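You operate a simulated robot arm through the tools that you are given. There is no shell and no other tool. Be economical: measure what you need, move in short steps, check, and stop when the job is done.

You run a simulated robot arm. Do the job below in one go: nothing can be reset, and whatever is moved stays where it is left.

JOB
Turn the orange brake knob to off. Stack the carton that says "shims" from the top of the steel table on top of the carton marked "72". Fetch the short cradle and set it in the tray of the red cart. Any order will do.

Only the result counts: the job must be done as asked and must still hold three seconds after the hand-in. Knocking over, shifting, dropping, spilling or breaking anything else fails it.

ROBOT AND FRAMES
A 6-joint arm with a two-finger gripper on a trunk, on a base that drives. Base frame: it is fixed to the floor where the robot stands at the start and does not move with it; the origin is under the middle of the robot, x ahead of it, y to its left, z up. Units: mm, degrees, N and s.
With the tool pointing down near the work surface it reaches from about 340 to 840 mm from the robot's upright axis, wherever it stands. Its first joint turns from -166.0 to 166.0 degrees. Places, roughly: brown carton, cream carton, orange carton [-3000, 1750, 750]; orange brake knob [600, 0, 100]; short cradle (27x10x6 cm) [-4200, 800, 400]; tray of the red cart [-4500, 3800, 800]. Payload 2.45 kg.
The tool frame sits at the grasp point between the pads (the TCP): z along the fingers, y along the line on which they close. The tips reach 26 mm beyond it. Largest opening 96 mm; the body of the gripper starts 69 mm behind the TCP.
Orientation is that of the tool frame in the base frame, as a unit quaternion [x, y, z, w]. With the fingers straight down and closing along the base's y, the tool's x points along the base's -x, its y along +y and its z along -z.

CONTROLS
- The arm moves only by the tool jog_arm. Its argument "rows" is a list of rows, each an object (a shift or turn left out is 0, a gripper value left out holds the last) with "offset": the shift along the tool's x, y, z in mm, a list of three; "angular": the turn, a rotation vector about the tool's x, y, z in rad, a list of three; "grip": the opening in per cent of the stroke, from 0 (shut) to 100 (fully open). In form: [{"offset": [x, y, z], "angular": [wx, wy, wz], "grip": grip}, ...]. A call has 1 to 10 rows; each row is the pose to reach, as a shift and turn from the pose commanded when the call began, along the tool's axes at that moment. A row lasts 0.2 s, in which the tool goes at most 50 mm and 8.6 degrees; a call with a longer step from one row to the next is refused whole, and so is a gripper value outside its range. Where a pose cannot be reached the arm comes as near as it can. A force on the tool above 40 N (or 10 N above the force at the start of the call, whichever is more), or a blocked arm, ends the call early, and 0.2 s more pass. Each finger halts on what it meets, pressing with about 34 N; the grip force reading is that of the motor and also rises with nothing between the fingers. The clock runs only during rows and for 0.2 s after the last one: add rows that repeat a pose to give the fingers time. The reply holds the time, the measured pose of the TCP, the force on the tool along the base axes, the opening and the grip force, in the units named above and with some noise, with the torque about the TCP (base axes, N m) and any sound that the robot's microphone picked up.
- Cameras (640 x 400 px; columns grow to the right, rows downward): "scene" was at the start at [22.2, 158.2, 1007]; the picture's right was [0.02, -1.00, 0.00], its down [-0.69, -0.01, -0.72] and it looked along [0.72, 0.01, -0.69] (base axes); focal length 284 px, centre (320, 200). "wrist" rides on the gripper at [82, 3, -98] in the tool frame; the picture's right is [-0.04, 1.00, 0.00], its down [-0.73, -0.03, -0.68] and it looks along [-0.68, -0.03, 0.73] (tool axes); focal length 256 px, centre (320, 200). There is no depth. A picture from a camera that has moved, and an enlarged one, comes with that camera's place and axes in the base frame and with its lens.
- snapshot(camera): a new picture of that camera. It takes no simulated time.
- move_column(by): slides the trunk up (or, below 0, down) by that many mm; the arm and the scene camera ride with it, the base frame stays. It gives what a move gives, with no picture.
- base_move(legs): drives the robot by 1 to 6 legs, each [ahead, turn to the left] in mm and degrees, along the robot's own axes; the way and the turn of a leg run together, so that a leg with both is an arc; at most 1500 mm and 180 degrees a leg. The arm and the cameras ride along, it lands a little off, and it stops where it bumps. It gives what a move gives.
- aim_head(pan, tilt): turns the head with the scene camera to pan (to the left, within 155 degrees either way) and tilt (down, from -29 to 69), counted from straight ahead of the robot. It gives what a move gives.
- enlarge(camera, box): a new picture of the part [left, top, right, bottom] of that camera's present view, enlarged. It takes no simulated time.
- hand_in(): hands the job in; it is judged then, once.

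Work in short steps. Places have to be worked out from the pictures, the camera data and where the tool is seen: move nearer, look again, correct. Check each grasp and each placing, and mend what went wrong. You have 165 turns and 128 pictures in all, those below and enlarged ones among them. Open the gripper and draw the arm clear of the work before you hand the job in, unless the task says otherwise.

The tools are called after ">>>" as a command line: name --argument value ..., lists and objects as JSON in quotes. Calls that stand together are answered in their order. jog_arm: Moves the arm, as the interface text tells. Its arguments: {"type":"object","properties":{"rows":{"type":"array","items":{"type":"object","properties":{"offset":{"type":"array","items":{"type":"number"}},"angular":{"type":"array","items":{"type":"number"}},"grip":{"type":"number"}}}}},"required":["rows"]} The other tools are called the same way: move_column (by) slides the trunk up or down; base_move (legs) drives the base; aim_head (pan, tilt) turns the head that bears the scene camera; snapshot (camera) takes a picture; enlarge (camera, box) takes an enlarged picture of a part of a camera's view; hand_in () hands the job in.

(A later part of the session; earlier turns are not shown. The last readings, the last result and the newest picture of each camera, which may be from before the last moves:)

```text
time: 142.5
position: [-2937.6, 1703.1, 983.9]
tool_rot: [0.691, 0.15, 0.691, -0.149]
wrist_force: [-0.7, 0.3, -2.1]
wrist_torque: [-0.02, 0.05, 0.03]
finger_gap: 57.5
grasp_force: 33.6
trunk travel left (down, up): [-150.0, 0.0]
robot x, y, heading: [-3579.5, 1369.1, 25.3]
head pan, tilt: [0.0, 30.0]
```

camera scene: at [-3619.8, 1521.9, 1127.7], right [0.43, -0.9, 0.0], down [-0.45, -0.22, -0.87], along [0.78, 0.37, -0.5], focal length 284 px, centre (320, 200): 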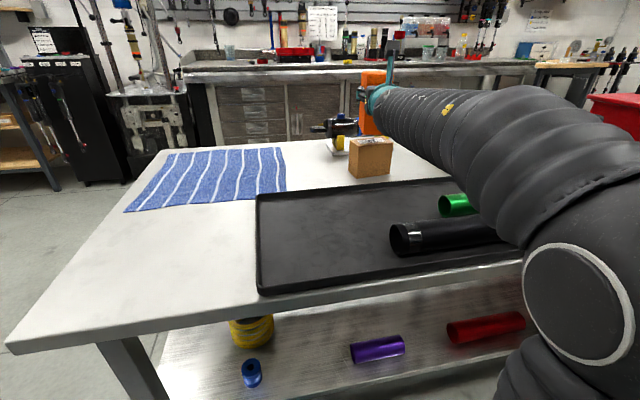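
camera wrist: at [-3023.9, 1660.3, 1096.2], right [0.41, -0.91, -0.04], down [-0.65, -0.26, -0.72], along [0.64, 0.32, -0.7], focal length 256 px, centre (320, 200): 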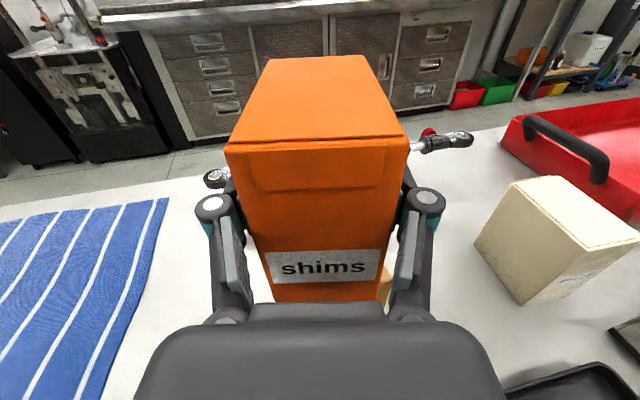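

No contact yet; I go on in small steps.

>>> jog_arm --rows '[{"offset": [-1.5, 0, 0]}, {"offset": [-3, 0, 0]}, {"offset": [-4, 0, 0]}]'

>>> enlarge --camera "scene" --box '[340, 110, 400, 160]'

```text
time: 143.3
position: [-2937.8, 1703.4, 980.3]
tool_rot: [0.691, 0.15, 0.692, -0.149]
wrist_force: [0.1, -0.4, -2.8]
wrist_torque: [-0.03, 0.04, 0.05]
finger_gap: 57.7
grasp_force: 34.4
trunk travel left (down, up): [-150.0, 0.0]
robot x, y, heading: [-3579.3, 1366.2, 25.6]
head pan, tilt: [0.0, 30.0]
```

```text
8.00 times, centred on (370, 135) of scene
camera zoom: at [-3619.8, 1521.9, 1127.7], right [0.43, -0.9, 0.0], down [-0.45, -0.22, -0.87], along [0.78, 0.37, -0.5], focal length 2271 px, centre (-80, 720)
```

zoom: 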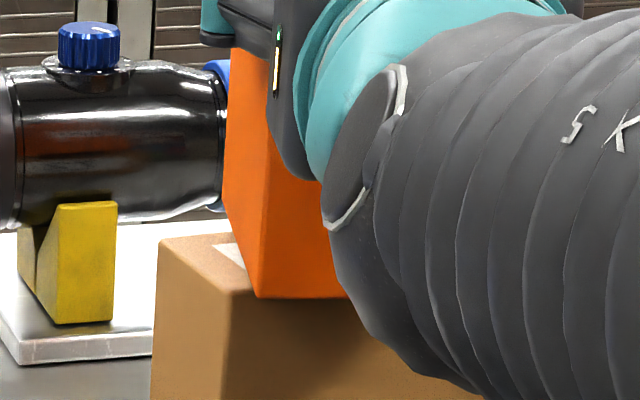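

Bottom seems ~4–5 mm above contact. I continue in small steps.

>>> jog_arm --rows '[{"offset": [-1.5, 0, 0]}, {"offset": [-3, 0, 0]}, {"offset": [-4, 0, 0]}]'

```text
time: 144.1
position: [-2937.6, 1702.4, 979.4]
tool_rot: [0.689, 0.15, 0.693, -0.15]
wrist_force: [3.8, 3.4, 6.2]
wrist_torque: [0.6, -0.25, -0.11]
finger_gap: 57.5
grasp_force: 34.6
trunk travel left (down, up): [-150.0, 0.0]
robot x, y, heading: [-3581.0, 1368.9, 25.4]
head pan, tilt: [0.0, 30.0]
```

Contact (≈9 N). I relax 2 mm and open the fingers slowly.

>>> jog_arm --rows '[{"offset": [2, 0, 0]}, {"offset": [2, 0, 0], "grip": 63}, {"offset": [2, 0, 0], "grip": 72}, {"offset": [2, 0, 0], "grip": 85}, {"offset": [2, 0, 0], "grip": 100}, {"offset": [2, 0, 0], "grip": 100}]'

>>> snapshot --camera "wrist"

```text
time: 145.5
position: [-2937.8, 1702.7, 978.7]
tool_rot: [0.691, 0.15, 0.691, -0.15]
wrist_force: [1.2, -0.6, -0.1]
wrist_torque: [-0.01, -0.06, 0.0]
finger_gap: 95.9
grasp_force: 0.1
trunk travel left (down, up): [-150.0, 0.0]
robot x, y, heading: [-3575.6, 1364.6, 25.6]
head pan, tilt: [0.0, 30.0]
```

```text
56 pictures are left
camera wrist: at [-3026.6, 1659.0, 1060.5], right [0.41, -0.91, -0.04], down [-0.63, -0.25, -0.73], along [0.66, 0.33, -0.68], focal length 256 px, centre (320, 200)
```

wrist: 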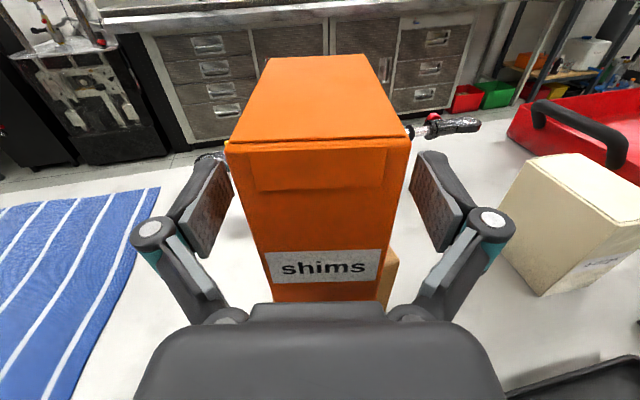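

Released. I back straight out 130 mm along the tool axis and look.

>>> jog_arm --rows '[{"offset": [0, 0, -25]}, {"offset": [0, 0, -55]}, {"offset": [0, 0, -95]}, {"offset": [0, 0, -135]}, {"offset": [20, 0, -175]}]'

>>> snapshot --camera "wrist"

>>> snapshot --camera "scene"

```text
time: 146.7
position: [-3098.1, 1627.8, 996.7]
tool_rot: [0.69, 0.15, 0.692, -0.149]
wrist_force: [1.0, 0.3, -0.8]
wrist_torque: [0.01, -0.04, -0.04]
finger_gap: 95.9
grasp_force: 0.1
trunk travel left (down, up): [-150.0, 0.0]
robot x, y, heading: [-3579.5, 1369.1, 25.6]
head pan, tilt: [0.0, 30.0]
```

```text
55 pictures are left
camera wrist: at [-3186.3, 1583.8, 1078.3], right [0.41, -0.91, -0.04], down [-0.63, -0.25, -0.73], along [0.66, 0.33, -0.68], focal length 256 px, centre (320, 200)
```

wrist: 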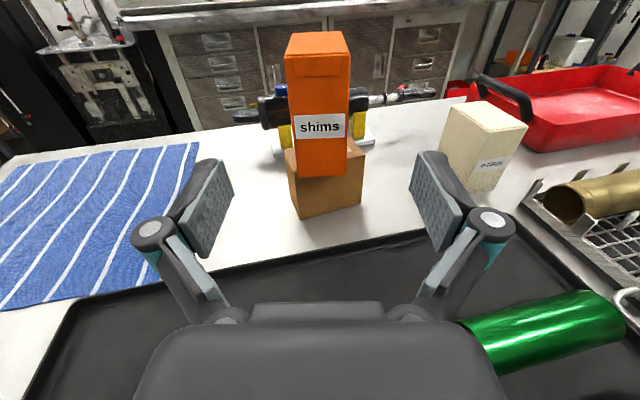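

```text
54 pictures are left
camera scene: at [-3619.6, 1522.1, 1127.7], right [0.43, -0.9, 0.0], down [-0.45, -0.22, -0.87], along [0.78, 0.37, -0.5], focal length 284 px, centre (320, 200)
```

scene: 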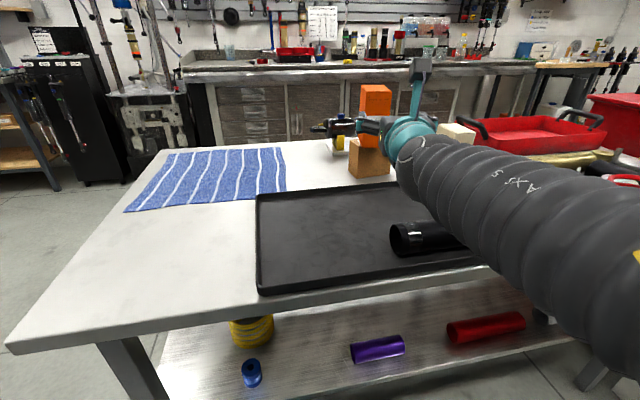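

Stack is good. I retract the arm a bit, then turn the base to the wood bench to look at the cradles.

>>> jog_arm --rows '[{"offset": [0, 0, -40], "grip": 60}, {"offset": [0, 0, -80]}, {"offset": [0, 0, -120]}]'

>>> base_move --legs '[[-100, 0], [0, -169]]'

>>> aim_head --pan 0 --tilt 35

>>> snapshot --camera "scene"

>>> snapshot --camera "wrist"

```text
time: 147.5
position: [-3207.4, 1580.4, 997.1]
tool_rot: [0.691, 0.15, 0.691, -0.149]
wrist_force: [0.1, 0.9, 0.5]
wrist_torque: [0.0, 0.0, -0.02]
finger_gap: 57.4
grasp_force: 0.0
trunk travel left (down, up): [-150.0, 0.0]
robot x, y, heading: [-3578.2, 1368.8, 25.6]
head pan, tilt: [0.0, 30.0]
```

```text
time: 155.5
position: [-3986.8, 1034.9, 997.5]
tool_rot: [0.226, -0.669, 0.226, 0.671]
wrist_force: [0.8, 0.1, 0.2]
wrist_torque: [0.02, -0.02, -0.02]
finger_gap: 57.7
grasp_force: 0.1
trunk travel left (down, up): [-150.0, 0.0]
robot x, y, heading: [-3670.5, 1324.2, -141.6]
head pan, tilt: [0.0, 30.0]
```

```text
time: 156.1
position: [-3985.7, 1033.5, 998.3]
tool_rot: [0.227, -0.67, 0.226, 0.67]
wrist_force: [0.0, 0.3, -0.1]
wrist_torque: [0.0, 0.0, 0.0]
finger_gap: 57.4
grasp_force: 0.0
trunk travel left (down, up): [-150.0, 0.0]
robot x, y, heading: [-3669.9, 1324.7, -141.9]
head pan, tilt: [0.0, 35.0]
```

```text
53 pictures are left
camera scene: at [-3594.9, 1182.3, 1120.0], right [-0.62, 0.78, 0.0], down [0.45, 0.36, -0.82], along [-0.64, -0.51, -0.57], focal length 284 px, centre (320, 200)
```

scene: 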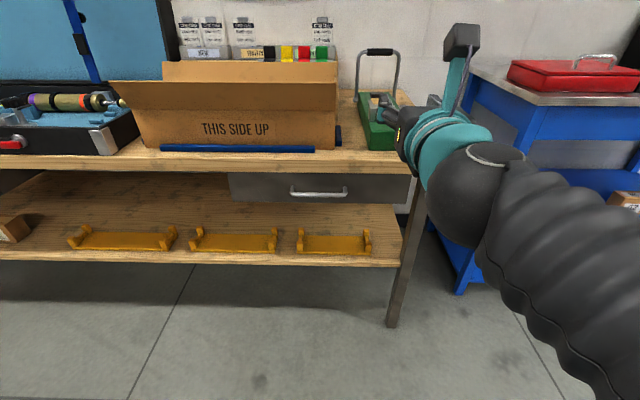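

```text
52 pictures are left
camera wrist: at [-3910.2, 1096.4, 1079.3], right [-0.6, 0.8, -0.04], down [0.56, 0.39, -0.73], along [-0.57, -0.47, -0.68], focal length 256 px, centre (320, 200)
```

wrist: 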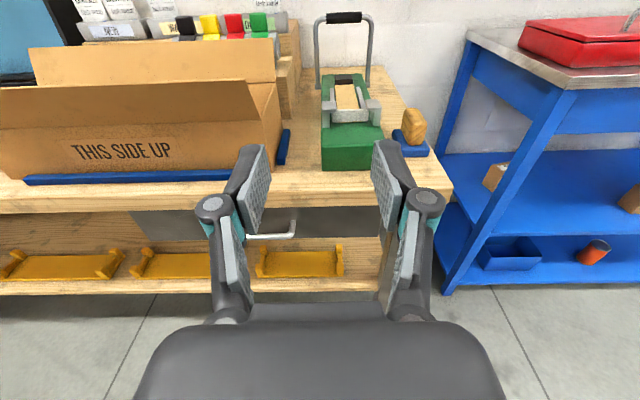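

Three yellow cradles lie at the front of the lower shelf; the rightmost looks shortest. I zoom in.

>>> enlarge --camera "scene" --box '[40, 190, 420, 290]'

>>> enlarge --camera "scene" --box '[270, 200, 430, 300]'

```text
1.68 times, centred on (230, 240) of scene
camera zoom: at [-3594.9, 1182.3, 1120.0], right [-0.62, 0.78, 0.0], down [0.45, 0.36, -0.82], along [-0.64, -0.51, -0.57], focal length 478 px, centre (472, 133)
```

zoom: 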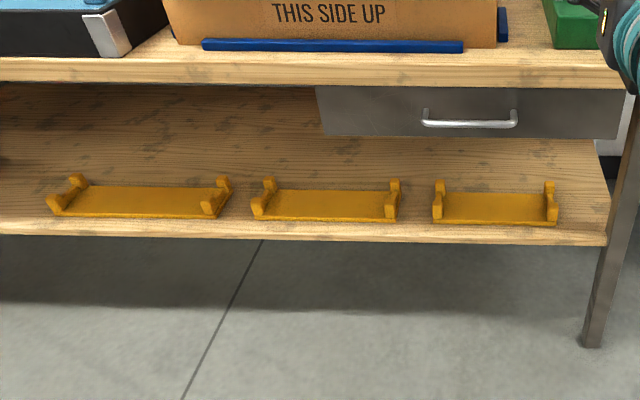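

```text
4.00 times, centred on (350, 250) of scene
camera zoom: at [-3594.9, 1182.3, 1120.0], right [-0.62, 0.78, 0.0], down [0.45, 0.36, -0.82], along [-0.64, -0.51, -0.57], focal length 1135 px, centre (200, 0)
```

zoom: 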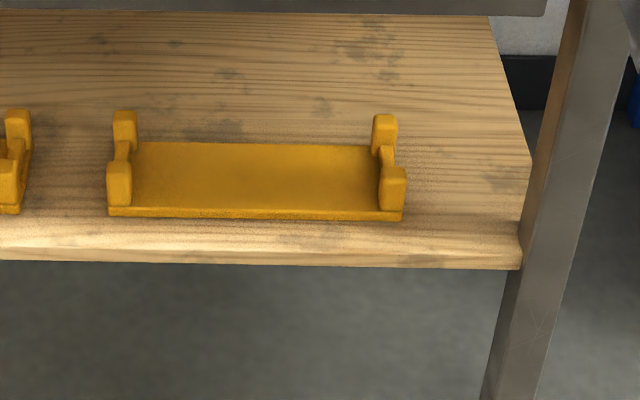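

The rightmost cradle is ~27 cm: the short one. I lower the tool in front of the shelf and pitch it 45° down to view it with the wrist camera.

>>> jog_arm --rows '[{"offset": [-40, 0, 0], "angular": [0, -0.08, 0]}, {"offset": [-80, 0, 0], "angular": [0, -0.16, 0]}, {"offset": [-120, 0, 0], "angular": [0, -0.24, 0]}, {"offset": [-160, 0, 0], "angular": [0, -0.32, 0]}, {"offset": [-200, 0, 0], "angular": [0, -0.4, 0]}, {"offset": [-240, 0, 0], "angular": [0, -0.48, 0]}, {"offset": [-280, 0, 0], "angular": [0, -0.56, 0]}, {"offset": [-320, 0, 0], "angular": [0, -0.64, 0]}, {"offset": [-360, 0, 0], "angular": [0, -0.7, 0]}, {"offset": [-390, 0, 0], "angular": [0, -0.785, 0]}]'

>>> snapshot --camera "wrist"

```text
time: 158.3
position: [-4015.3, 1009.7, 636.4]
tool_rot: [-0.296, 0.876, -0.122, -0.362]
wrist_force: [0.1, 0.0, -0.2]
wrist_torque: [-0.02, 0.0, -0.01]
finger_gap: 57.3
grasp_force: 0.1
out of reach, approached as far as the arm can: row 6, 7, 8, 9, 10
trunk travel left (down, up): [-150.0, 0.0]
robot x, y, heading: [-3668.7, 1323.6, -141.4]
head pan, tilt: [0.0, 35.0]
```

```text
49 pictures are left
camera wrist: at [-4007.4, 1019.2, 763.1], right [-0.58, 0.81, -0.03], down [0.81, 0.58, -0.04], along [-0.01, -0.04, -1.0], focal length 256 px, centre (320, 200)
```

wrist: 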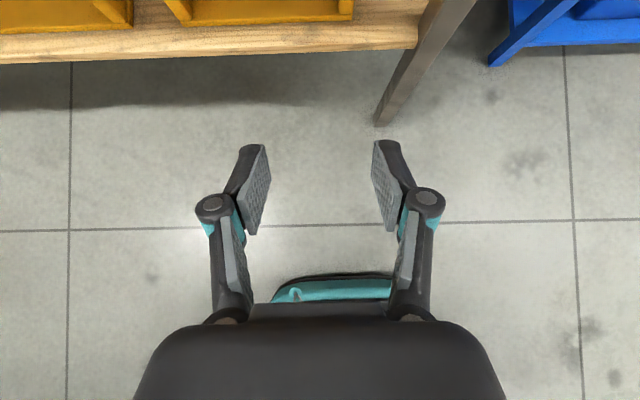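

Shelf top z≈392, drawer bottom z≈620: a tilted approach fits. I lower to z≈455, advance a bit and pitch up to see the cradle.

>>> jog_arm --rows '[{"offset": [-14, 0, 37], "angular": [0, 0.1, 0]}, {"offset": [-28, 0, 74], "angular": [0, 0.2, 0]}, {"offset": [-42, 0, 110], "angular": [0, 0.3, 0]}, {"offset": [-56, 0, 147], "angular": [0, 0.4, 0]}, {"offset": [-71, 0, 184], "angular": [0, 0.5, 0]}]'

>>> snapshot --camera "wrist"

```text
time: 159.5
position: [-4063.7, 929.0, 450.3]
tool_rot: [-0.25, 0.759, -0.186, -0.572]
wrist_force: [-0.6, 0.2, 0.5]
wrist_torque: [0.01, -0.01, -0.02]
finger_gap: 57.6
grasp_force: 0.1
out of reach, approached as far as the arm can: row 1, 2, 3, 4, 5
trunk travel left (down, up): [-150.0, 0.0]
robot x, y, heading: [-3670.9, 1324.6, -141.8]
head pan, tilt: [0.0, 35.0]
```

```text
48 pictures are left
camera wrist: at [-4007.7, 974.9, 556.2], right [-0.58, 0.81, -0.03], down [0.71, 0.49, -0.52], along [-0.4, -0.33, -0.86], focal length 256 px, centre (320, 200)
```

wrist: 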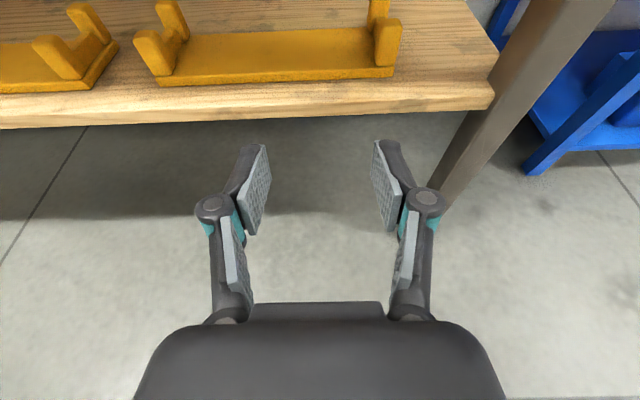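

Now the cradle is well seen. I zoom in for its geometry.

>>> enlarge --camera "wrist" --box '[120, 0, 440, 120]'

```text
2.00 times, centred on (280, 60) of wrist
camera zoom: at [-4007.7, 974.9, 556.2], right [-0.58, 0.81, -0.03], down [0.71, 0.49, -0.52], along [-0.4, -0.33, -0.86], focal length 512 px, centre (400, 480)
```

zoom: 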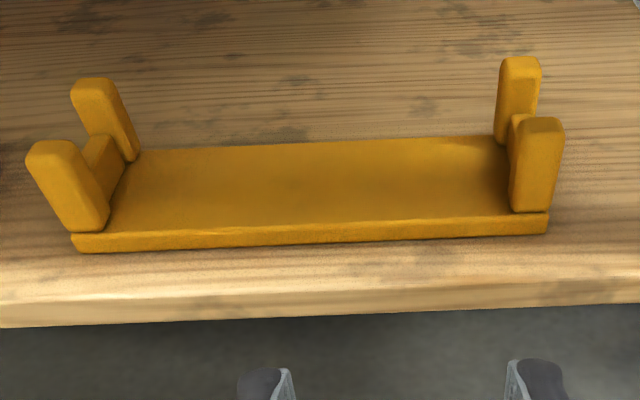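

Cradle front edge runs (−4111,661)→(−4272,879), shelf z≈377, length 270: confirmed. I'll grip its right end saddle at the front post, closing along its length. First I line up with 45° pitch, above and in front.

>>> jog_arm --rows '[{"offset": [9, 19, 13], "angular": [0, -0.12, 0]}, {"offset": [18, 38, 26], "angular": [0, -0.25, 0]}, {"offset": [27, 57, 39], "angular": [0, -0.37, 0]}, {"offset": [36, 77, 52], "angular": [0, -0.5, 0]}]'

>>> snapshot --camera "wrist"

```text
time: 160.5
position: [-4144.3, 930.9, 484.0]
tool_rot: [-0.289, 0.879, -0.103, -0.365]
wrist_force: [0.1, 0.7, 1.4]
wrist_torque: [0.02, -0.01, -0.02]
finger_gap: 57.7
grasp_force: 0.1
out of reach, approached as far as the arm can: row 1, 2, 3, 4
trunk travel left (down, up): [-150.0, 0.0]
robot x, y, heading: [-3668.8, 1323.9, -141.6]
head pan, tilt: [0.0, 35.0]
```

```text
46 pictures are left
camera wrist: at [-4135.0, 936.2, 610.9], right [-0.56, 0.83, 0.0], down [0.83, 0.56, -0.03], along [-0.03, -0.02, -1.0], focal length 256 px, centre (320, 200)
```

wrist: 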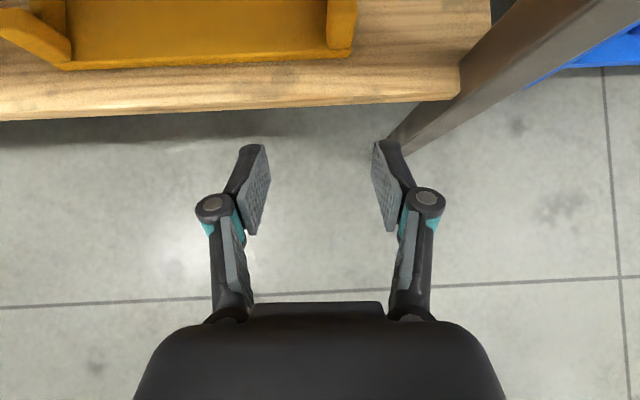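

Lateral offset 16 mm, forward 150, down 63. I lower 48, align sideways and advance 90, then check.

>>> jog_arm --rows '[{"offset": [-17, 8, 17]}, {"offset": [-34, 16, 34]}, {"offset": [-13, 16, 55]}, {"offset": [8, 16, 76]}, {"offset": [30, 16, 98]}]'

>>> snapshot --camera "wrist"

```text
time: 161.7
position: [-4218.9, 868.5, 444.2]
tool_rot: [-0.29, 0.878, -0.107, -0.365]
wrist_force: [-0.2, -0.1, 0.0]
wrist_torque: [0.05, 0.02, 0.01]
finger_gap: 57.4
grasp_force: 0.1
out of reach, approached as far as the arm can: row 1, 2, 3, 4, 5
trunk travel left (down, up): [-150.0, 0.0]
robot x, y, heading: [-3673.2, 1326.2, -141.7]
head pan, tilt: [0.0, 35.0]
```

```text
45 pictures are left
camera wrist: at [-4209.2, 874.9, 572.1], right [-0.57, 0.82, -0.01], down [0.82, 0.56, -0.03], along [-0.02, -0.02, -1.0], focal length 256 px, centre (320, 200)
```

wrist: 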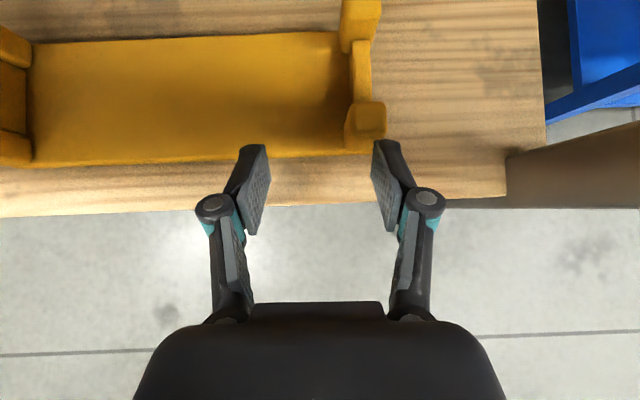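

The roll joint limit blocks moving right, so I take the left end saddle instead. I back off 40 mm and shift left 220 mm.

>>> jog_arm --rows '[{"offset": [-28, -15, -28]}, {"offset": [-28, -60, -28]}, {"offset": [-28, -105, -28]}, {"offset": [-28, -150, -28]}, {"offset": [-28, -190, -28]}, {"offset": [-28, -220, -28]}]'

>>> snapshot --camera "wrist"

```text
time: 163.1
position: [-4052.2, 717.0, 441.6]
tool_rot: [-0.295, 0.875, -0.122, -0.364]
wrist_force: [0.0, -0.2, 1.0]
wrist_torque: [0.02, 0.03, 0.0]
finger_gap: 57.5
grasp_force: 0.1
out of reach, approached as far as the arm can: row 1
trunk travel left (down, up): [-150.0, 0.0]
robot x, y, heading: [-3669.2, 1320.2, -141.7]
head pan, tilt: [0.0, 35.0]
```

```text
44 pictures are left
camera wrist: at [-4044.3, 725.7, 569.6], right [-0.58, 0.81, -0.03], down [0.81, 0.58, -0.04], along [-0.02, -0.04, -1.0], focal length 256 px, centre (320, 200)
```

wrist: 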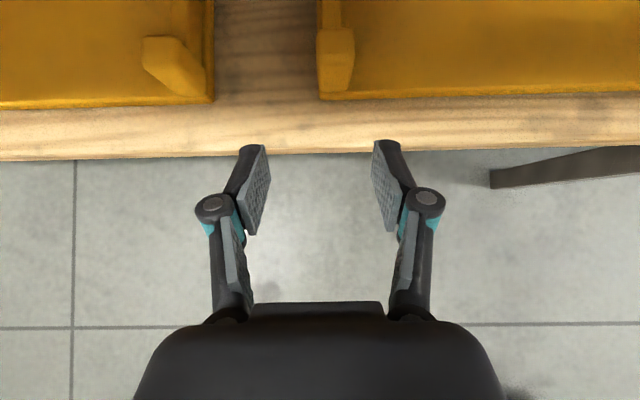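

Post centre is ~9 mm right and ~85 mm ahead. I advance straddling it, then check before lowering.

>>> jog_arm --rows '[{"offset": [14, 8, 14]}, {"offset": [30, 8, 30]}, {"offset": [46, 8, 46]}, {"offset": [60, 8, 60]}]'

>>> snapshot --camera "wrist"

```text
time: 164.1
position: [-4124.8, 671.5, 442.1]
tool_rot: [-0.295, 0.875, -0.122, -0.363]
wrist_force: [-0.5, -0.2, 0.3]
wrist_torque: [0.02, -0.03, -0.02]
finger_gap: 57.6
grasp_force: 0.1
trunk travel left (down, up): [-150.0, 0.0]
robot x, y, heading: [-3669.2, 1321.7, -141.8]
head pan, tilt: [0.0, 35.0]
```

```text
43 pictures are left
camera wrist: at [-4117.5, 681.3, 569.9], right [-0.58, 0.81, -0.03], down [0.81, 0.58, -0.04], along [-0.02, -0.05, -1.0], focal length 256 px, centre (320, 200)
```

wrist: 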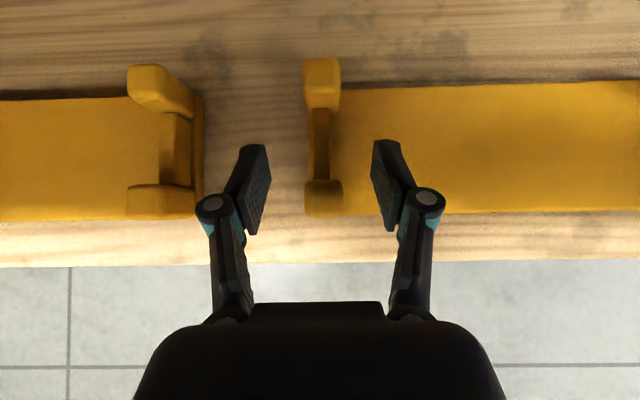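

Post is centred between the fingers. I go 12 mm deeper, lower 17 mm, and close.

>>> jog_arm --rows '[{"offset": [-2, 1, 10]}, {"offset": [-3.5, 1, 20.5]}]'

>>> jog_arm --rows '[{"grip": 40}, {"grip": 25}, {"grip": 10}, {"grip": 10}, {"grip": 10}]'

>>> snapshot --camera "wrist"

```text
time: 164.7
position: [-4135.3, 664.2, 426.0]
tool_rot: [-0.295, 0.875, -0.122, -0.364]
wrist_force: [-0.1, -0.5, 0.2]
wrist_torque: [0.01, -0.03, -0.01]
finger_gap: 57.7
grasp_force: 0.0
trunk travel left (down, up): [-150.0, 0.0]
robot x, y, heading: [-3668.1, 1320.1, -141.3]
head pan, tilt: [0.0, 35.0]
```

```text
time: 165.9
position: [-4136.4, 665.6, 425.4]
tool_rot: [-0.295, 0.875, -0.122, -0.363]
wrist_force: [-0.1, 0.3, -0.1]
wrist_torque: [0.0, 0.02, 0.0]
finger_gap: 19.6
grasp_force: 33.9
trunk travel left (down, up): [-150.0, 0.0]
robot x, y, heading: [-3671.0, 1323.6, -141.7]
head pan, tilt: [0.0, 35.0]
```

```text
42 pictures are left
camera wrist: at [-4127.9, 674.4, 553.2], right [-0.58, 0.81, -0.03], down [0.81, 0.58, -0.04], along [-0.02, -0.05, -1.0], focal length 256 px, centre (320, 200)
```

wrist: 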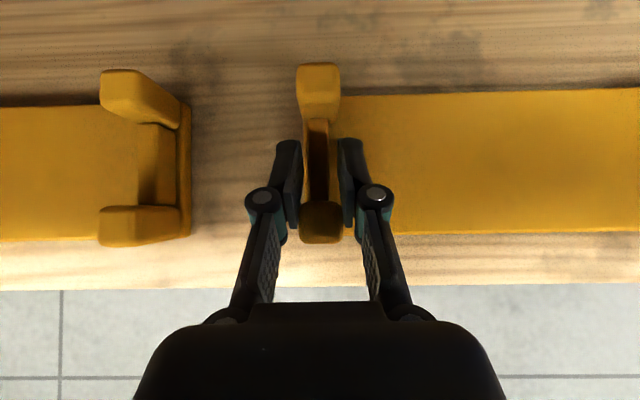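

Gripped at 19.6 mm on the saddle. I lift 25 mm slowly and watch the droop.

>>> jog_arm --rows '[{"offset": [5, 0, -5]}, {"offset": [11, 0, -11]}, {"offset": [18, 0, -18]}, {"offset": [18, 0, -18]}]'

>>> snapshot --camera "wrist"

>>> enlarge --camera "scene" --box '[170, 190, 430, 300]'

```text
time: 166.9
position: [-4134.5, 664.1, 450.2]
tool_rot: [-0.295, 0.875, -0.122, -0.363]
wrist_force: [-0.3, -0.7, -0.9]
wrist_torque: [-0.06, -0.03, -0.01]
finger_gap: 19.7
grasp_force: 34.5
trunk travel left (down, up): [-150.0, 0.0]
robot x, y, heading: [-3671.3, 1325.3, -141.7]
head pan, tilt: [0.0, 35.0]
```

```text
41 pictures are left
camera wrist: at [-4127.7, 674.8, 578.5], right [-0.58, 0.81, -0.03], down [0.81, 0.58, -0.04], along [-0.02, -0.05, -1.0], focal length 256 px, centre (320, 200)
```

wrist: 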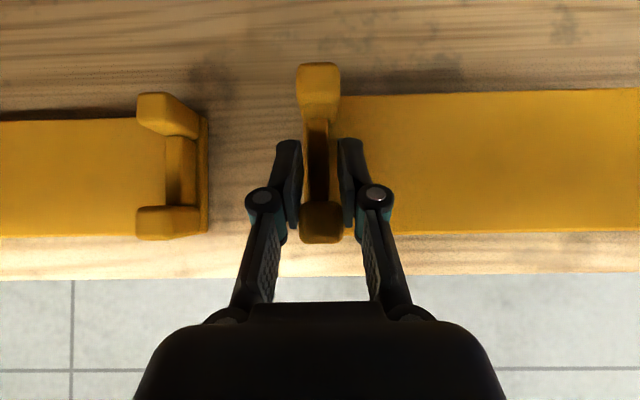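

```text
2.46 times, centred on (300, 245) of scene
camera zoom: at [-3594.9, 1182.0, 1119.9], right [-0.62, 0.78, 0.0], down [0.45, 0.36, -0.82], along [-0.64, -0.51, -0.57], focal length 699 px, centre (369, 89)
```

zoom: 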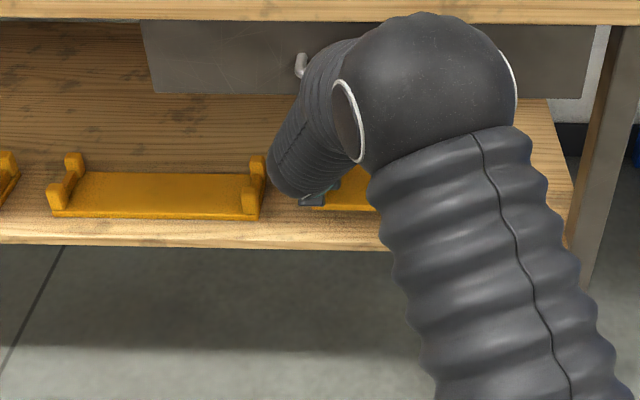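

The cradle is held firmly and level. I withdraw it straight back 170 mm.

>>> jog_arm --rows '[{"offset": [-18, 0, -22]}, {"offset": [-42, 0, -46]}, {"offset": [-68, 0, -72]}, {"offset": [-95, 0, -99]}, {"offset": [-119, 0, -123]}]'

>>> snapshot --camera "wrist"

>>> snapshot --camera "scene"

```text
time: 168.1
position: [-3996.8, 764.7, 452.0]
tool_rot: [-0.294, 0.875, -0.122, -0.365]
wrist_force: [-0.2, 0.4, -2.0]
wrist_torque: [-0.09, -0.06, 0.01]
finger_gap: 19.9
grasp_force: 34.2
trunk travel left (down, up): [-150.0, 0.0]
robot x, y, heading: [-3669.3, 1323.0, -141.4]
head pan, tilt: [0.0, 35.0]
```

```text
39 pictures are left
camera wrist: at [-3990.0, 775.2, 580.1], right [-0.58, 0.81, -0.03], down [0.81, 0.58, -0.04], along [-0.02, -0.05, -1.0], focal length 256 px, centre (320, 200)
```

wrist: 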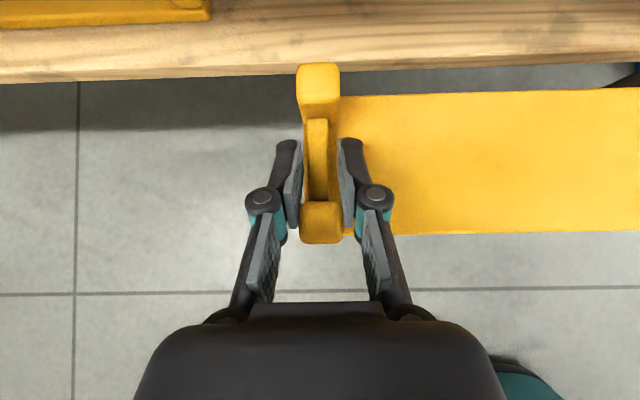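

```text
38 pictures are left
camera scene: at [-3595.1, 1181.9, 1119.9], right [-0.62, 0.78, 0.0], down [0.45, 0.36, -0.82], along [-0.64, -0.51, -0.57], focal length 284 px, centre (320, 200)
```

scene: 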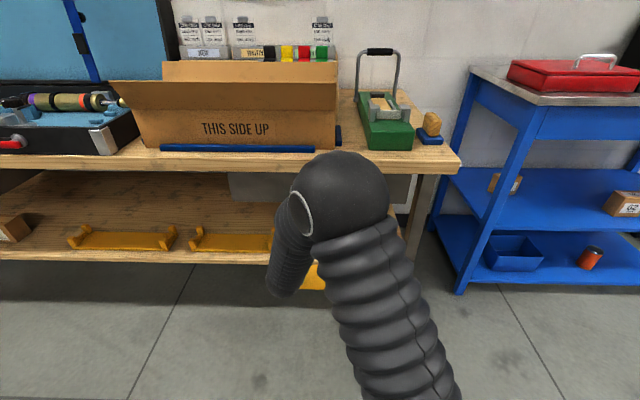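

Clear of the shelf. I pull back another 100 mm and raise by ~425.

>>> jog_arm --rows '[{"offset": [-14, 0, -43]}, {"offset": [-21, 0, -80]}, {"offset": [-3, 0, -115]}, {"offset": [28, 0, -148]}, {"offset": [60, 0, -180]}, {"offset": [93, 0, -213]}, {"offset": [127, 0, -247]}, {"offset": [160, 0, -280]}, {"offset": [194, 0, -314]}, {"offset": [228, 0, -348]}]'

>>> aim_head --pan -120 --tilt 25

>>> snapshot --camera "scene"

>>> snapshot --camera "wrist"

```text
time: 170.3
position: [-3931.0, 819.1, 859.5]
tool_rot: [-0.295, 0.875, -0.121, -0.364]
wrist_force: [-1.2, 0.1, -1.2]
wrist_torque: [-0.05, -0.06, 0.02]
finger_gap: 19.5
grasp_force: 34.4
trunk travel left (down, up): [-150.0, 0.0]
robot x, y, heading: [-3673.9, 1324.7, -141.7]
head pan, tilt: [0.0, 35.0]
```

```text
time: 172.3
position: [-3930.4, 819.1, 858.1]
tool_rot: [-0.294, 0.875, -0.122, -0.364]
wrist_force: [0.0, -1.0, -0.8]
wrist_torque: [-0.04, -0.03, 0.0]
finger_gap: 19.6
grasp_force: 34.0
trunk travel left (down, up): [-150.0, 0.0]
robot x, y, heading: [-3673.5, 1325.2, -141.6]
head pan, tilt: [-120.0, 25.0]
```

```text
37 pictures are left
camera scene: at [-3539.2, 1327.9, 1135.7], right [0.99, 0.15, 0.0], down [0.06, -0.42, -0.91], along [-0.13, 0.9, -0.42], focal length 284 px, centre (320, 200)
```

scene: 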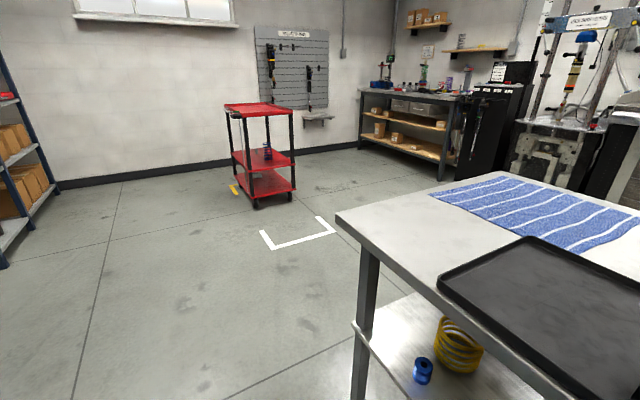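

```text
36 pictures are left
camera wrist: at [-3922.6, 828.9, 986.4], right [-0.58, 0.81, -0.03], down [0.81, 0.58, -0.04], along [-0.02, -0.05, -1.0], focal length 256 px, centre (320, 200)
```

wrist: 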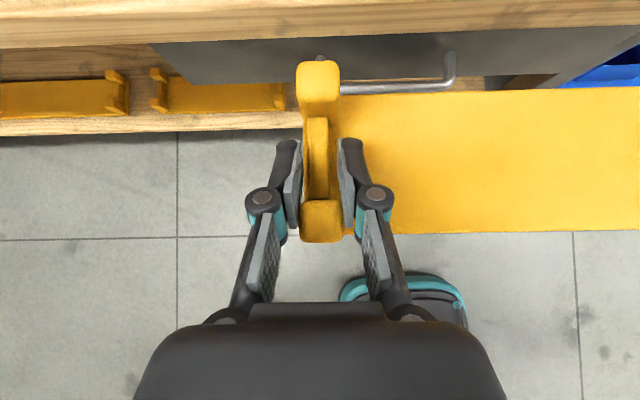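

The cart stands around (−4530,3990), its short side facing me along the corridor direction. I drive there in two stages with the cradle held in front.

>>> base_move --legs '[[0, -93.2], [826, 0]]'

>>> base_move --legs '[[0, -45.5], [1150, 0], [0, 45]]'

>>> aim_head --pan 0 --tilt 25

>>> snapshot --camera "scene"

>>> snapshot --camera "wrist"

```text
time: 180.8
position: [-4616.4, 2321.8, 859.1]
tool_rot: [0.445, 0.81, 0.185, -0.336]
wrist_force: [-0.6, 0.1, 0.0]
wrist_torque: [-0.09, 0.04, -0.02]
finger_gap: 19.7
grasp_force: 34.0
trunk travel left (down, up): [-150.0, 0.0]
robot x, y, heading: [-4133.4, 2021.6, 123.6]
head pan, tilt: [-120.0, 25.0]
```

```text
time: 189.6
position: [-4125.6, 3661.0, 869.8]
tool_rot: [0.656, 0.645, 0.28, -0.275]
wrist_force: [-0.8, 0.4, 3.4]
wrist_torque: [0.0, 0.03, 0.0]
finger_gap: 10.0
grasp_force: 0.0
trunk travel left (down, up): [-150.0, 0.0]
robot x, y, heading: [-3888.9, 3147.9, 89.8]
head pan, tilt: [-120.0, 25.0]
stopped in leg 3: the force on the tool passed its limit at 68 N (the readings are from after the stop); the commanded pose is now the measured one
```

```text
time: 191.6
position: [-4125.1, 3661.0, 868.7]
tool_rot: [0.656, 0.644, 0.281, -0.276]
wrist_force: [-0.4, 0.3, 4.6]
wrist_torque: [0.02, -0.02, -0.01]
finger_gap: 9.8
grasp_force: 0.0
trunk travel left (down, up): [-150.0, 0.0]
robot x, y, heading: [-3895.4, 3141.5, 89.5]
head pan, tilt: [0.0, 25.0]
```

```text
35 pictures are left
camera scene: at [-4049.6, 3174.1, 1135.8], right [1.0, -0.01, 0.0], down [0.0, -0.42, -0.91], along [0.01, 0.91, -0.42], focal length 284 px, centre (320, 200)
```

scene: 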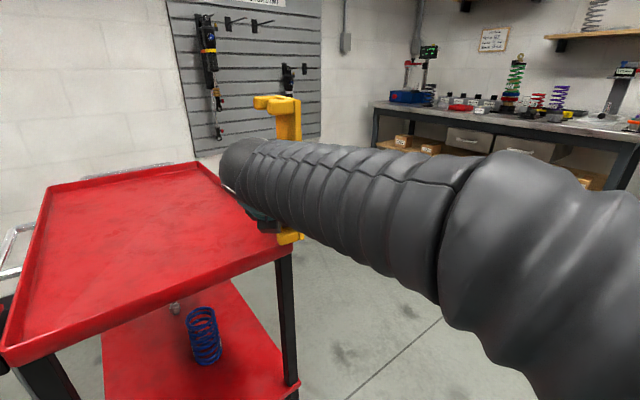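

```text
34 pictures are left
camera wrist: at [-4122.1, 3646.1, 996.1], right [1.0, -0.05, -0.03], down [-0.05, -1.0, -0.06], along [-0.03, 0.06, -1.0], focal length 256 px, centre (320, 200)
```

wrist: 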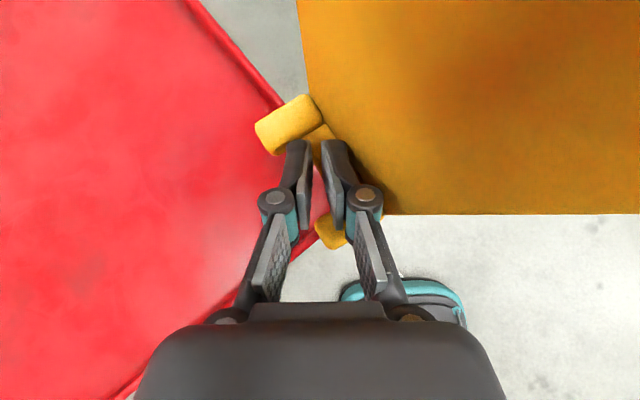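

The cradle caught the cart's corner: the cart was nearer than I judged, and the cradle got twisted up in the fingers (still straddling its web). I clamp at once to secure it, then look.

>>> jog_arm --rows '[{"grip": 5}, {"grip": 0}, {"grip": 0}]'

>>> enlarge --camera "scene" --box '[180, 60, 380, 260]'

>>> enlarge --camera "wrist" --box '[200, 50, 440, 290]'

```text
time: 192.4
position: [-4124.0, 3661.5, 867.8]
tool_rot: [0.656, 0.644, 0.282, -0.276]
wrist_force: [1.9, -0.1, 4.5]
wrist_torque: [0.03, -0.07, -0.01]
finger_gap: 0.1
grasp_force: 28.6
trunk travel left (down, up): [-150.0, 0.0]
robot x, y, heading: [-3892.7, 3141.6, 89.6]
head pan, tilt: [0.0, 25.0]
```

```text
2.00 times, centred on (280, 160) of scene
camera zoom: at [-4049.4, 3174.1, 1135.8], right [1.0, -0.01, 0.0], down [0.0, -0.42, -0.91], along [0.01, 0.91, -0.42], focal length 568 px, centre (400, 280)
```

zoom: 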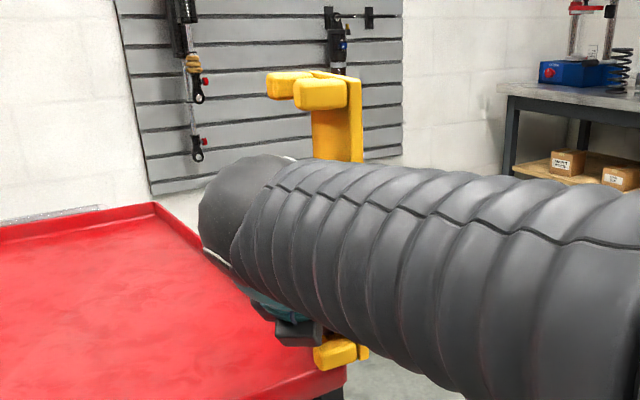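

```text
1.67 times, centred on (320, 170) of wrist
camera zoom: at [-4121.8, 3646.1, 996.1], right [1.0, -0.05, -0.03], down [-0.05, -1.0, -0.06], along [-0.03, 0.06, -1.0], focal length 427 px, centre (320, 250)
```

zoom: 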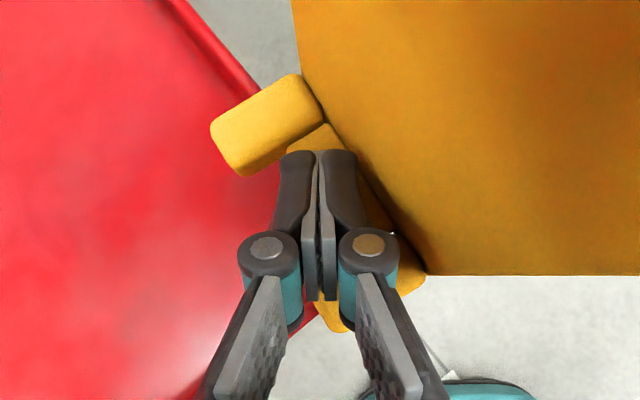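

The fingers closed on nothing: the cradle is standing on end, wedged between the fingers and the tray corner. I inspect the contact closely before any move.

>>> enlarge --camera "scene" --box '[240, 200, 340, 270]'

>>> enlarge --camera "wrist" --box '[240, 90, 380, 260]'

>>> snapshot --camera "scene"

```text
5.71 times, centred on (290, 235) of scene
camera zoom: at [-4049.4, 3174.1, 1135.8], right [1.0, -0.01, 0.0], down [0.0, -0.42, -0.91], along [0.01, 0.91, -0.42], focal length 1622 px, centre (491, 0)
```

zoom: 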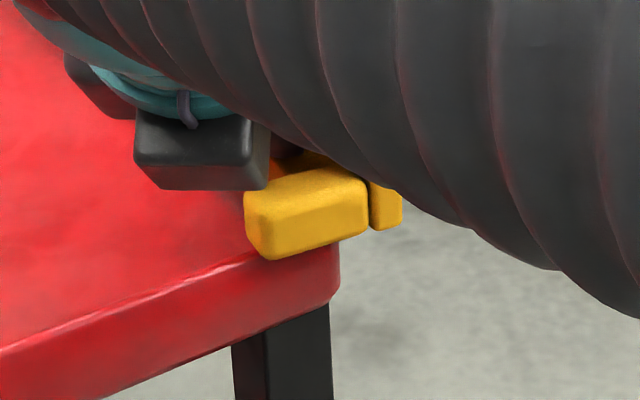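

```text
2.35 times, centred on (310, 175) of wrist
camera zoom: at [-4121.8, 3646.1, 996.1], right [1.0, -0.05, -0.03], down [-0.05, -1.0, -0.06], along [-0.03, 0.06, -1.0], focal length 602 px, centre (344, 259)
```

zoom: 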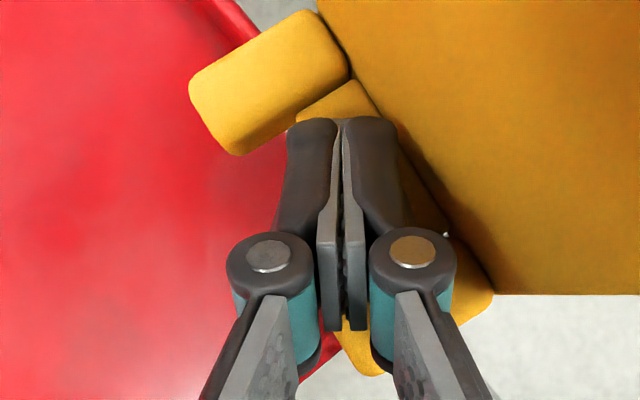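

```text
29 pictures are left
camera scene: at [-4049.4, 3174.1, 1135.8], right [1.0, -0.01, 0.0], down [0.0, -0.42, -0.91], along [0.01, 0.91, -0.42], focal length 284 px, centre (320, 200)
```

scene: 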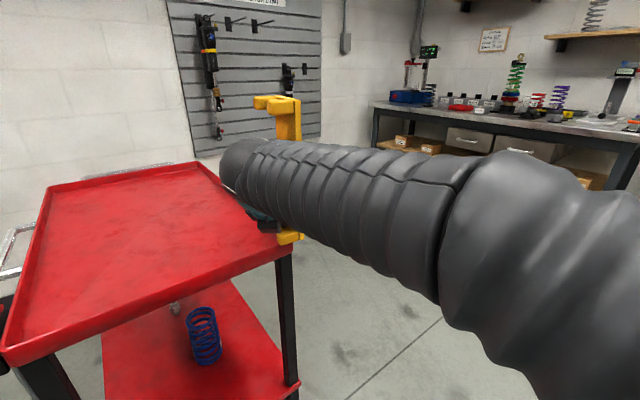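

The lower saddle rests on the tray corner, pinned by the fingers between its two posts. Plan: keep the tips in place, swing the tool's heading right by ~72° about the vertical so the fingers open toward the two posts, then spread the fingers inside them. First part of the swing:

>>> jog_arm --rows '[{"offset": [0, -2.6, 0.3], "angular": [-0.101, 0, 0.0963]}, {"offset": [0.3, -5.2, 0.7], "angular": [-0.2016, 0, 0.1927]}, {"offset": [0.6, -7.6, 1.5], "angular": [-0.302, 0, 0.289]}, {"offset": [1.4, -9.9, 2.3], "angular": [-0.403, 0, 0.385]}]'

>>> snapshot --camera "scene"

>>> snapshot --camera "wrist"

```text
time: 193.4
position: [-4132.6, 3665.3, 868.1]
tool_rot: [0.809, 0.437, 0.346, -0.187]
wrist_force: [6.5, 1.6, 10.2]
wrist_torque: [0.06, -0.25, -0.01]
finger_gap: 0.0
grasp_force: 29.2
trunk travel left (down, up): [-150.0, 0.0]
robot x, y, heading: [-3888.9, 3141.0, 89.5]
head pan, tilt: [0.0, 25.0]
```

```text
28 pictures are left
camera scene: at [-4049.2, 3174.1, 1135.9], right [1.0, -0.01, 0.0], down [0.0, -0.42, -0.91], along [0.01, 0.91, -0.42], focal length 284 px, centre (320, 200)
```

scene: 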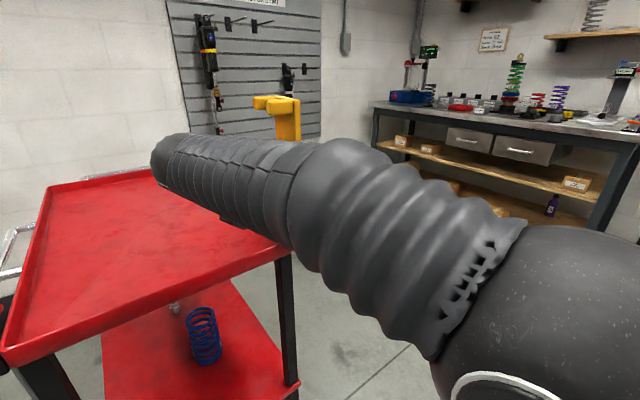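

```text
27 pictures are left
camera wrist: at [-4139.8, 3650.1, 995.7], right [0.82, -0.57, -0.03], down [-0.57, -0.82, -0.06], along [0.01, 0.07, -1.0], focal length 256 px, centre (320, 200)
```

wrist: 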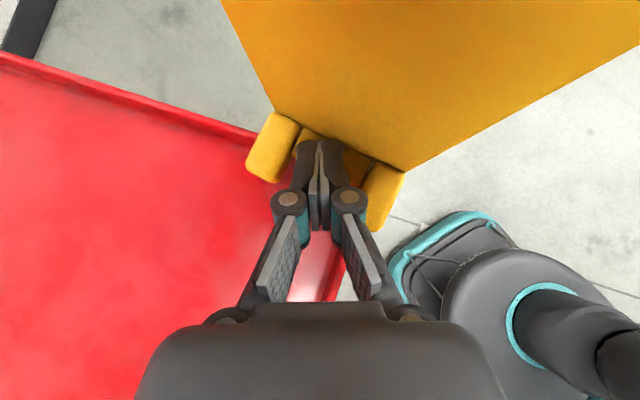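

The cradle stays put. I finish the swing by another 24° so the finger pair lines up with the two posts.

>>> jog_arm --rows '[{"offset": [0.1, -2.6, 0.1], "angular": [-0.101, 0, 0.0965]}, {"offset": [0.5, -5.1, 0.5], "angular": [-0.202, 0, 0.193]}, {"offset": [1.1, -7.6, 1.1], "angular": [-0.303, 0, 0.2895]}]'

>>> snapshot --camera "wrist"

```text
time: 194.2
position: [-4141.3, 3668.7, 867.7]
tool_rot: [0.882, 0.26, 0.378, -0.111]
wrist_force: [1.5, -0.4, 0.7]
wrist_torque: [-0.01, 0.03, 0.03]
finger_gap: 0.2
grasp_force: 28.3
trunk travel left (down, up): [-150.0, 0.0]
robot x, y, heading: [-3893.7, 3139.1, 89.7]
head pan, tilt: [0.0, 25.0]
```

```text
26 pictures are left
camera wrist: at [-4151.6, 3658.1, 995.0], right [0.52, -0.85, -0.03], down [-0.85, -0.52, -0.06], along [0.04, 0.06, -1.0], focal length 256 px, centre (320, 200)
```

wrist: 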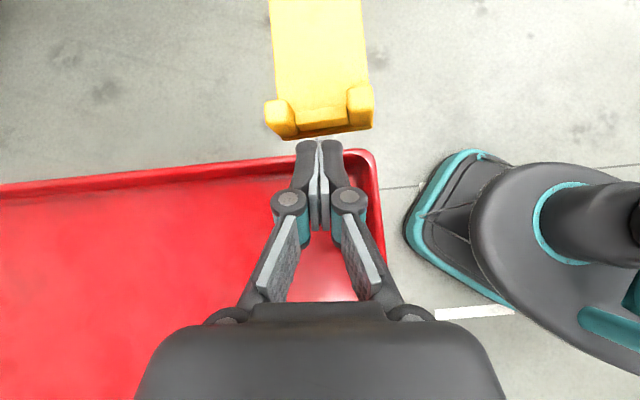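

It slipped off to the outside. I let time pass and see where it ends up.

>>> jog_arm --rows '[{"offset": [0, 0, -20]}, {"offset": [0, 0, -40]}, {"offset": [0, 0, -60]}, {"offset": [0, 0, -60]}, {"offset": [0, 0, -60]}]'

>>> snapshot --camera "wrist"

>>> snapshot --camera "scene"

```text
time: 195.4
position: [-4176.8, 3645.4, 909.0]
tool_rot: [0.882, 0.262, 0.377, -0.112]
wrist_force: [-0.2, -0.1, -0.8]
wrist_torque: [-0.01, -0.01, 0.01]
finger_gap: 0.0
grasp_force: 28.5
trunk travel left (down, up): [-150.0, 0.0]
robot x, y, heading: [-3893.8, 3141.3, 89.6]
head pan, tilt: [0.0, 25.0]
```

```text
25 pictures are left
camera wrist: at [-4187.3, 3635.4, 1037.3], right [0.52, -0.85, -0.03], down [-0.85, -0.52, -0.06], along [0.04, 0.06, -1.0], focal length 256 px, centre (320, 200)
```

wrist: 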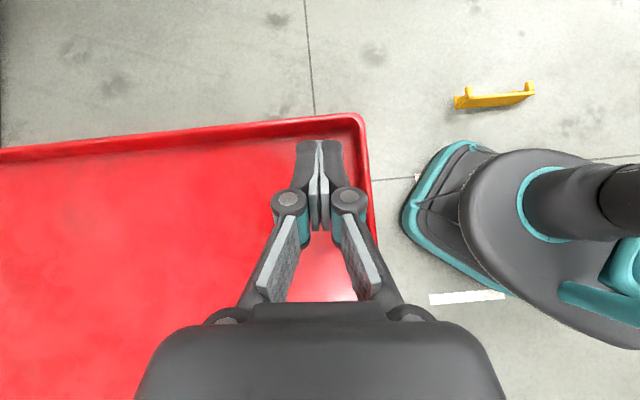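

```text
24 pictures are left
camera scene: at [-4049.8, 3174.3, 1135.7], right [1.0, -0.01, 0.0], down [0.0, -0.42, -0.91], along [0.01, 0.91, -0.42], focal length 284 px, centre (320, 200)
```

scene: 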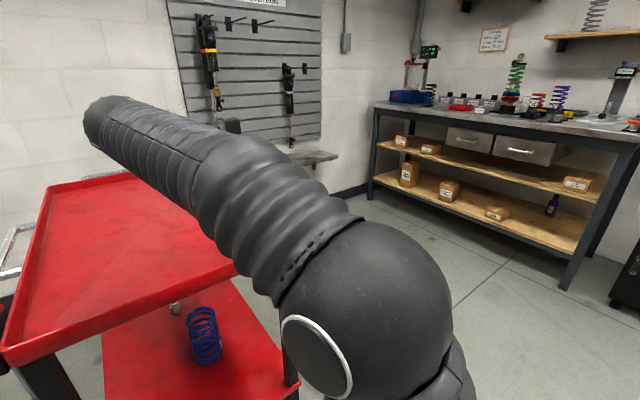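

The cradle lies on the floor to the robot's right, at about (−3482,3334), apparently on its long side. I turn the base right 65° to face it and look.

>>> base_move --legs '[[0, -65]]'

>>> aim_head --pan -10 --tilt 60

>>> snapshot --camera "scene"

```text
time: 198.7
position: [-3553.0, 3612.0, 909.4]
tool_rot: [0.883, -0.256, 0.378, 0.111]
wrist_force: [-0.2, 0.2, -0.5]
wrist_torque: [0.02, -0.03, 0.02]
finger_gap: 0.0
grasp_force: 28.5
trunk travel left (down, up): [-150.0, 0.0]
robot x, y, heading: [-3891.0, 3141.7, 24.3]
head pan, tilt: [0.0, 25.0]
```

```text
time: 199.7
position: [-3553.1, 3611.2, 909.4]
tool_rot: [0.883, -0.256, 0.377, 0.11]
wrist_force: [-0.6, 0.3, 0.2]
wrist_torque: [0.02, 0.01, 0.0]
finger_gap: 0.1
grasp_force: 28.8
trunk travel left (down, up): [-150.0, 0.0]
robot x, y, heading: [-3893.3, 3139.7, 24.4]
head pan, tilt: [-10.0, 60.0]
```

```text
23 pictures are left
camera scene: at [-3947.2, 3276.8, 1085.7], right [0.25, -0.97, 0.0], down [-0.84, -0.22, -0.5], along [0.49, 0.12, -0.87], focal length 284 px, centre (320, 200)
```

scene: 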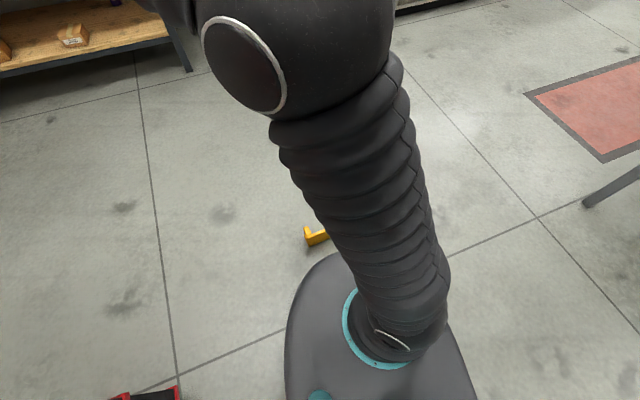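

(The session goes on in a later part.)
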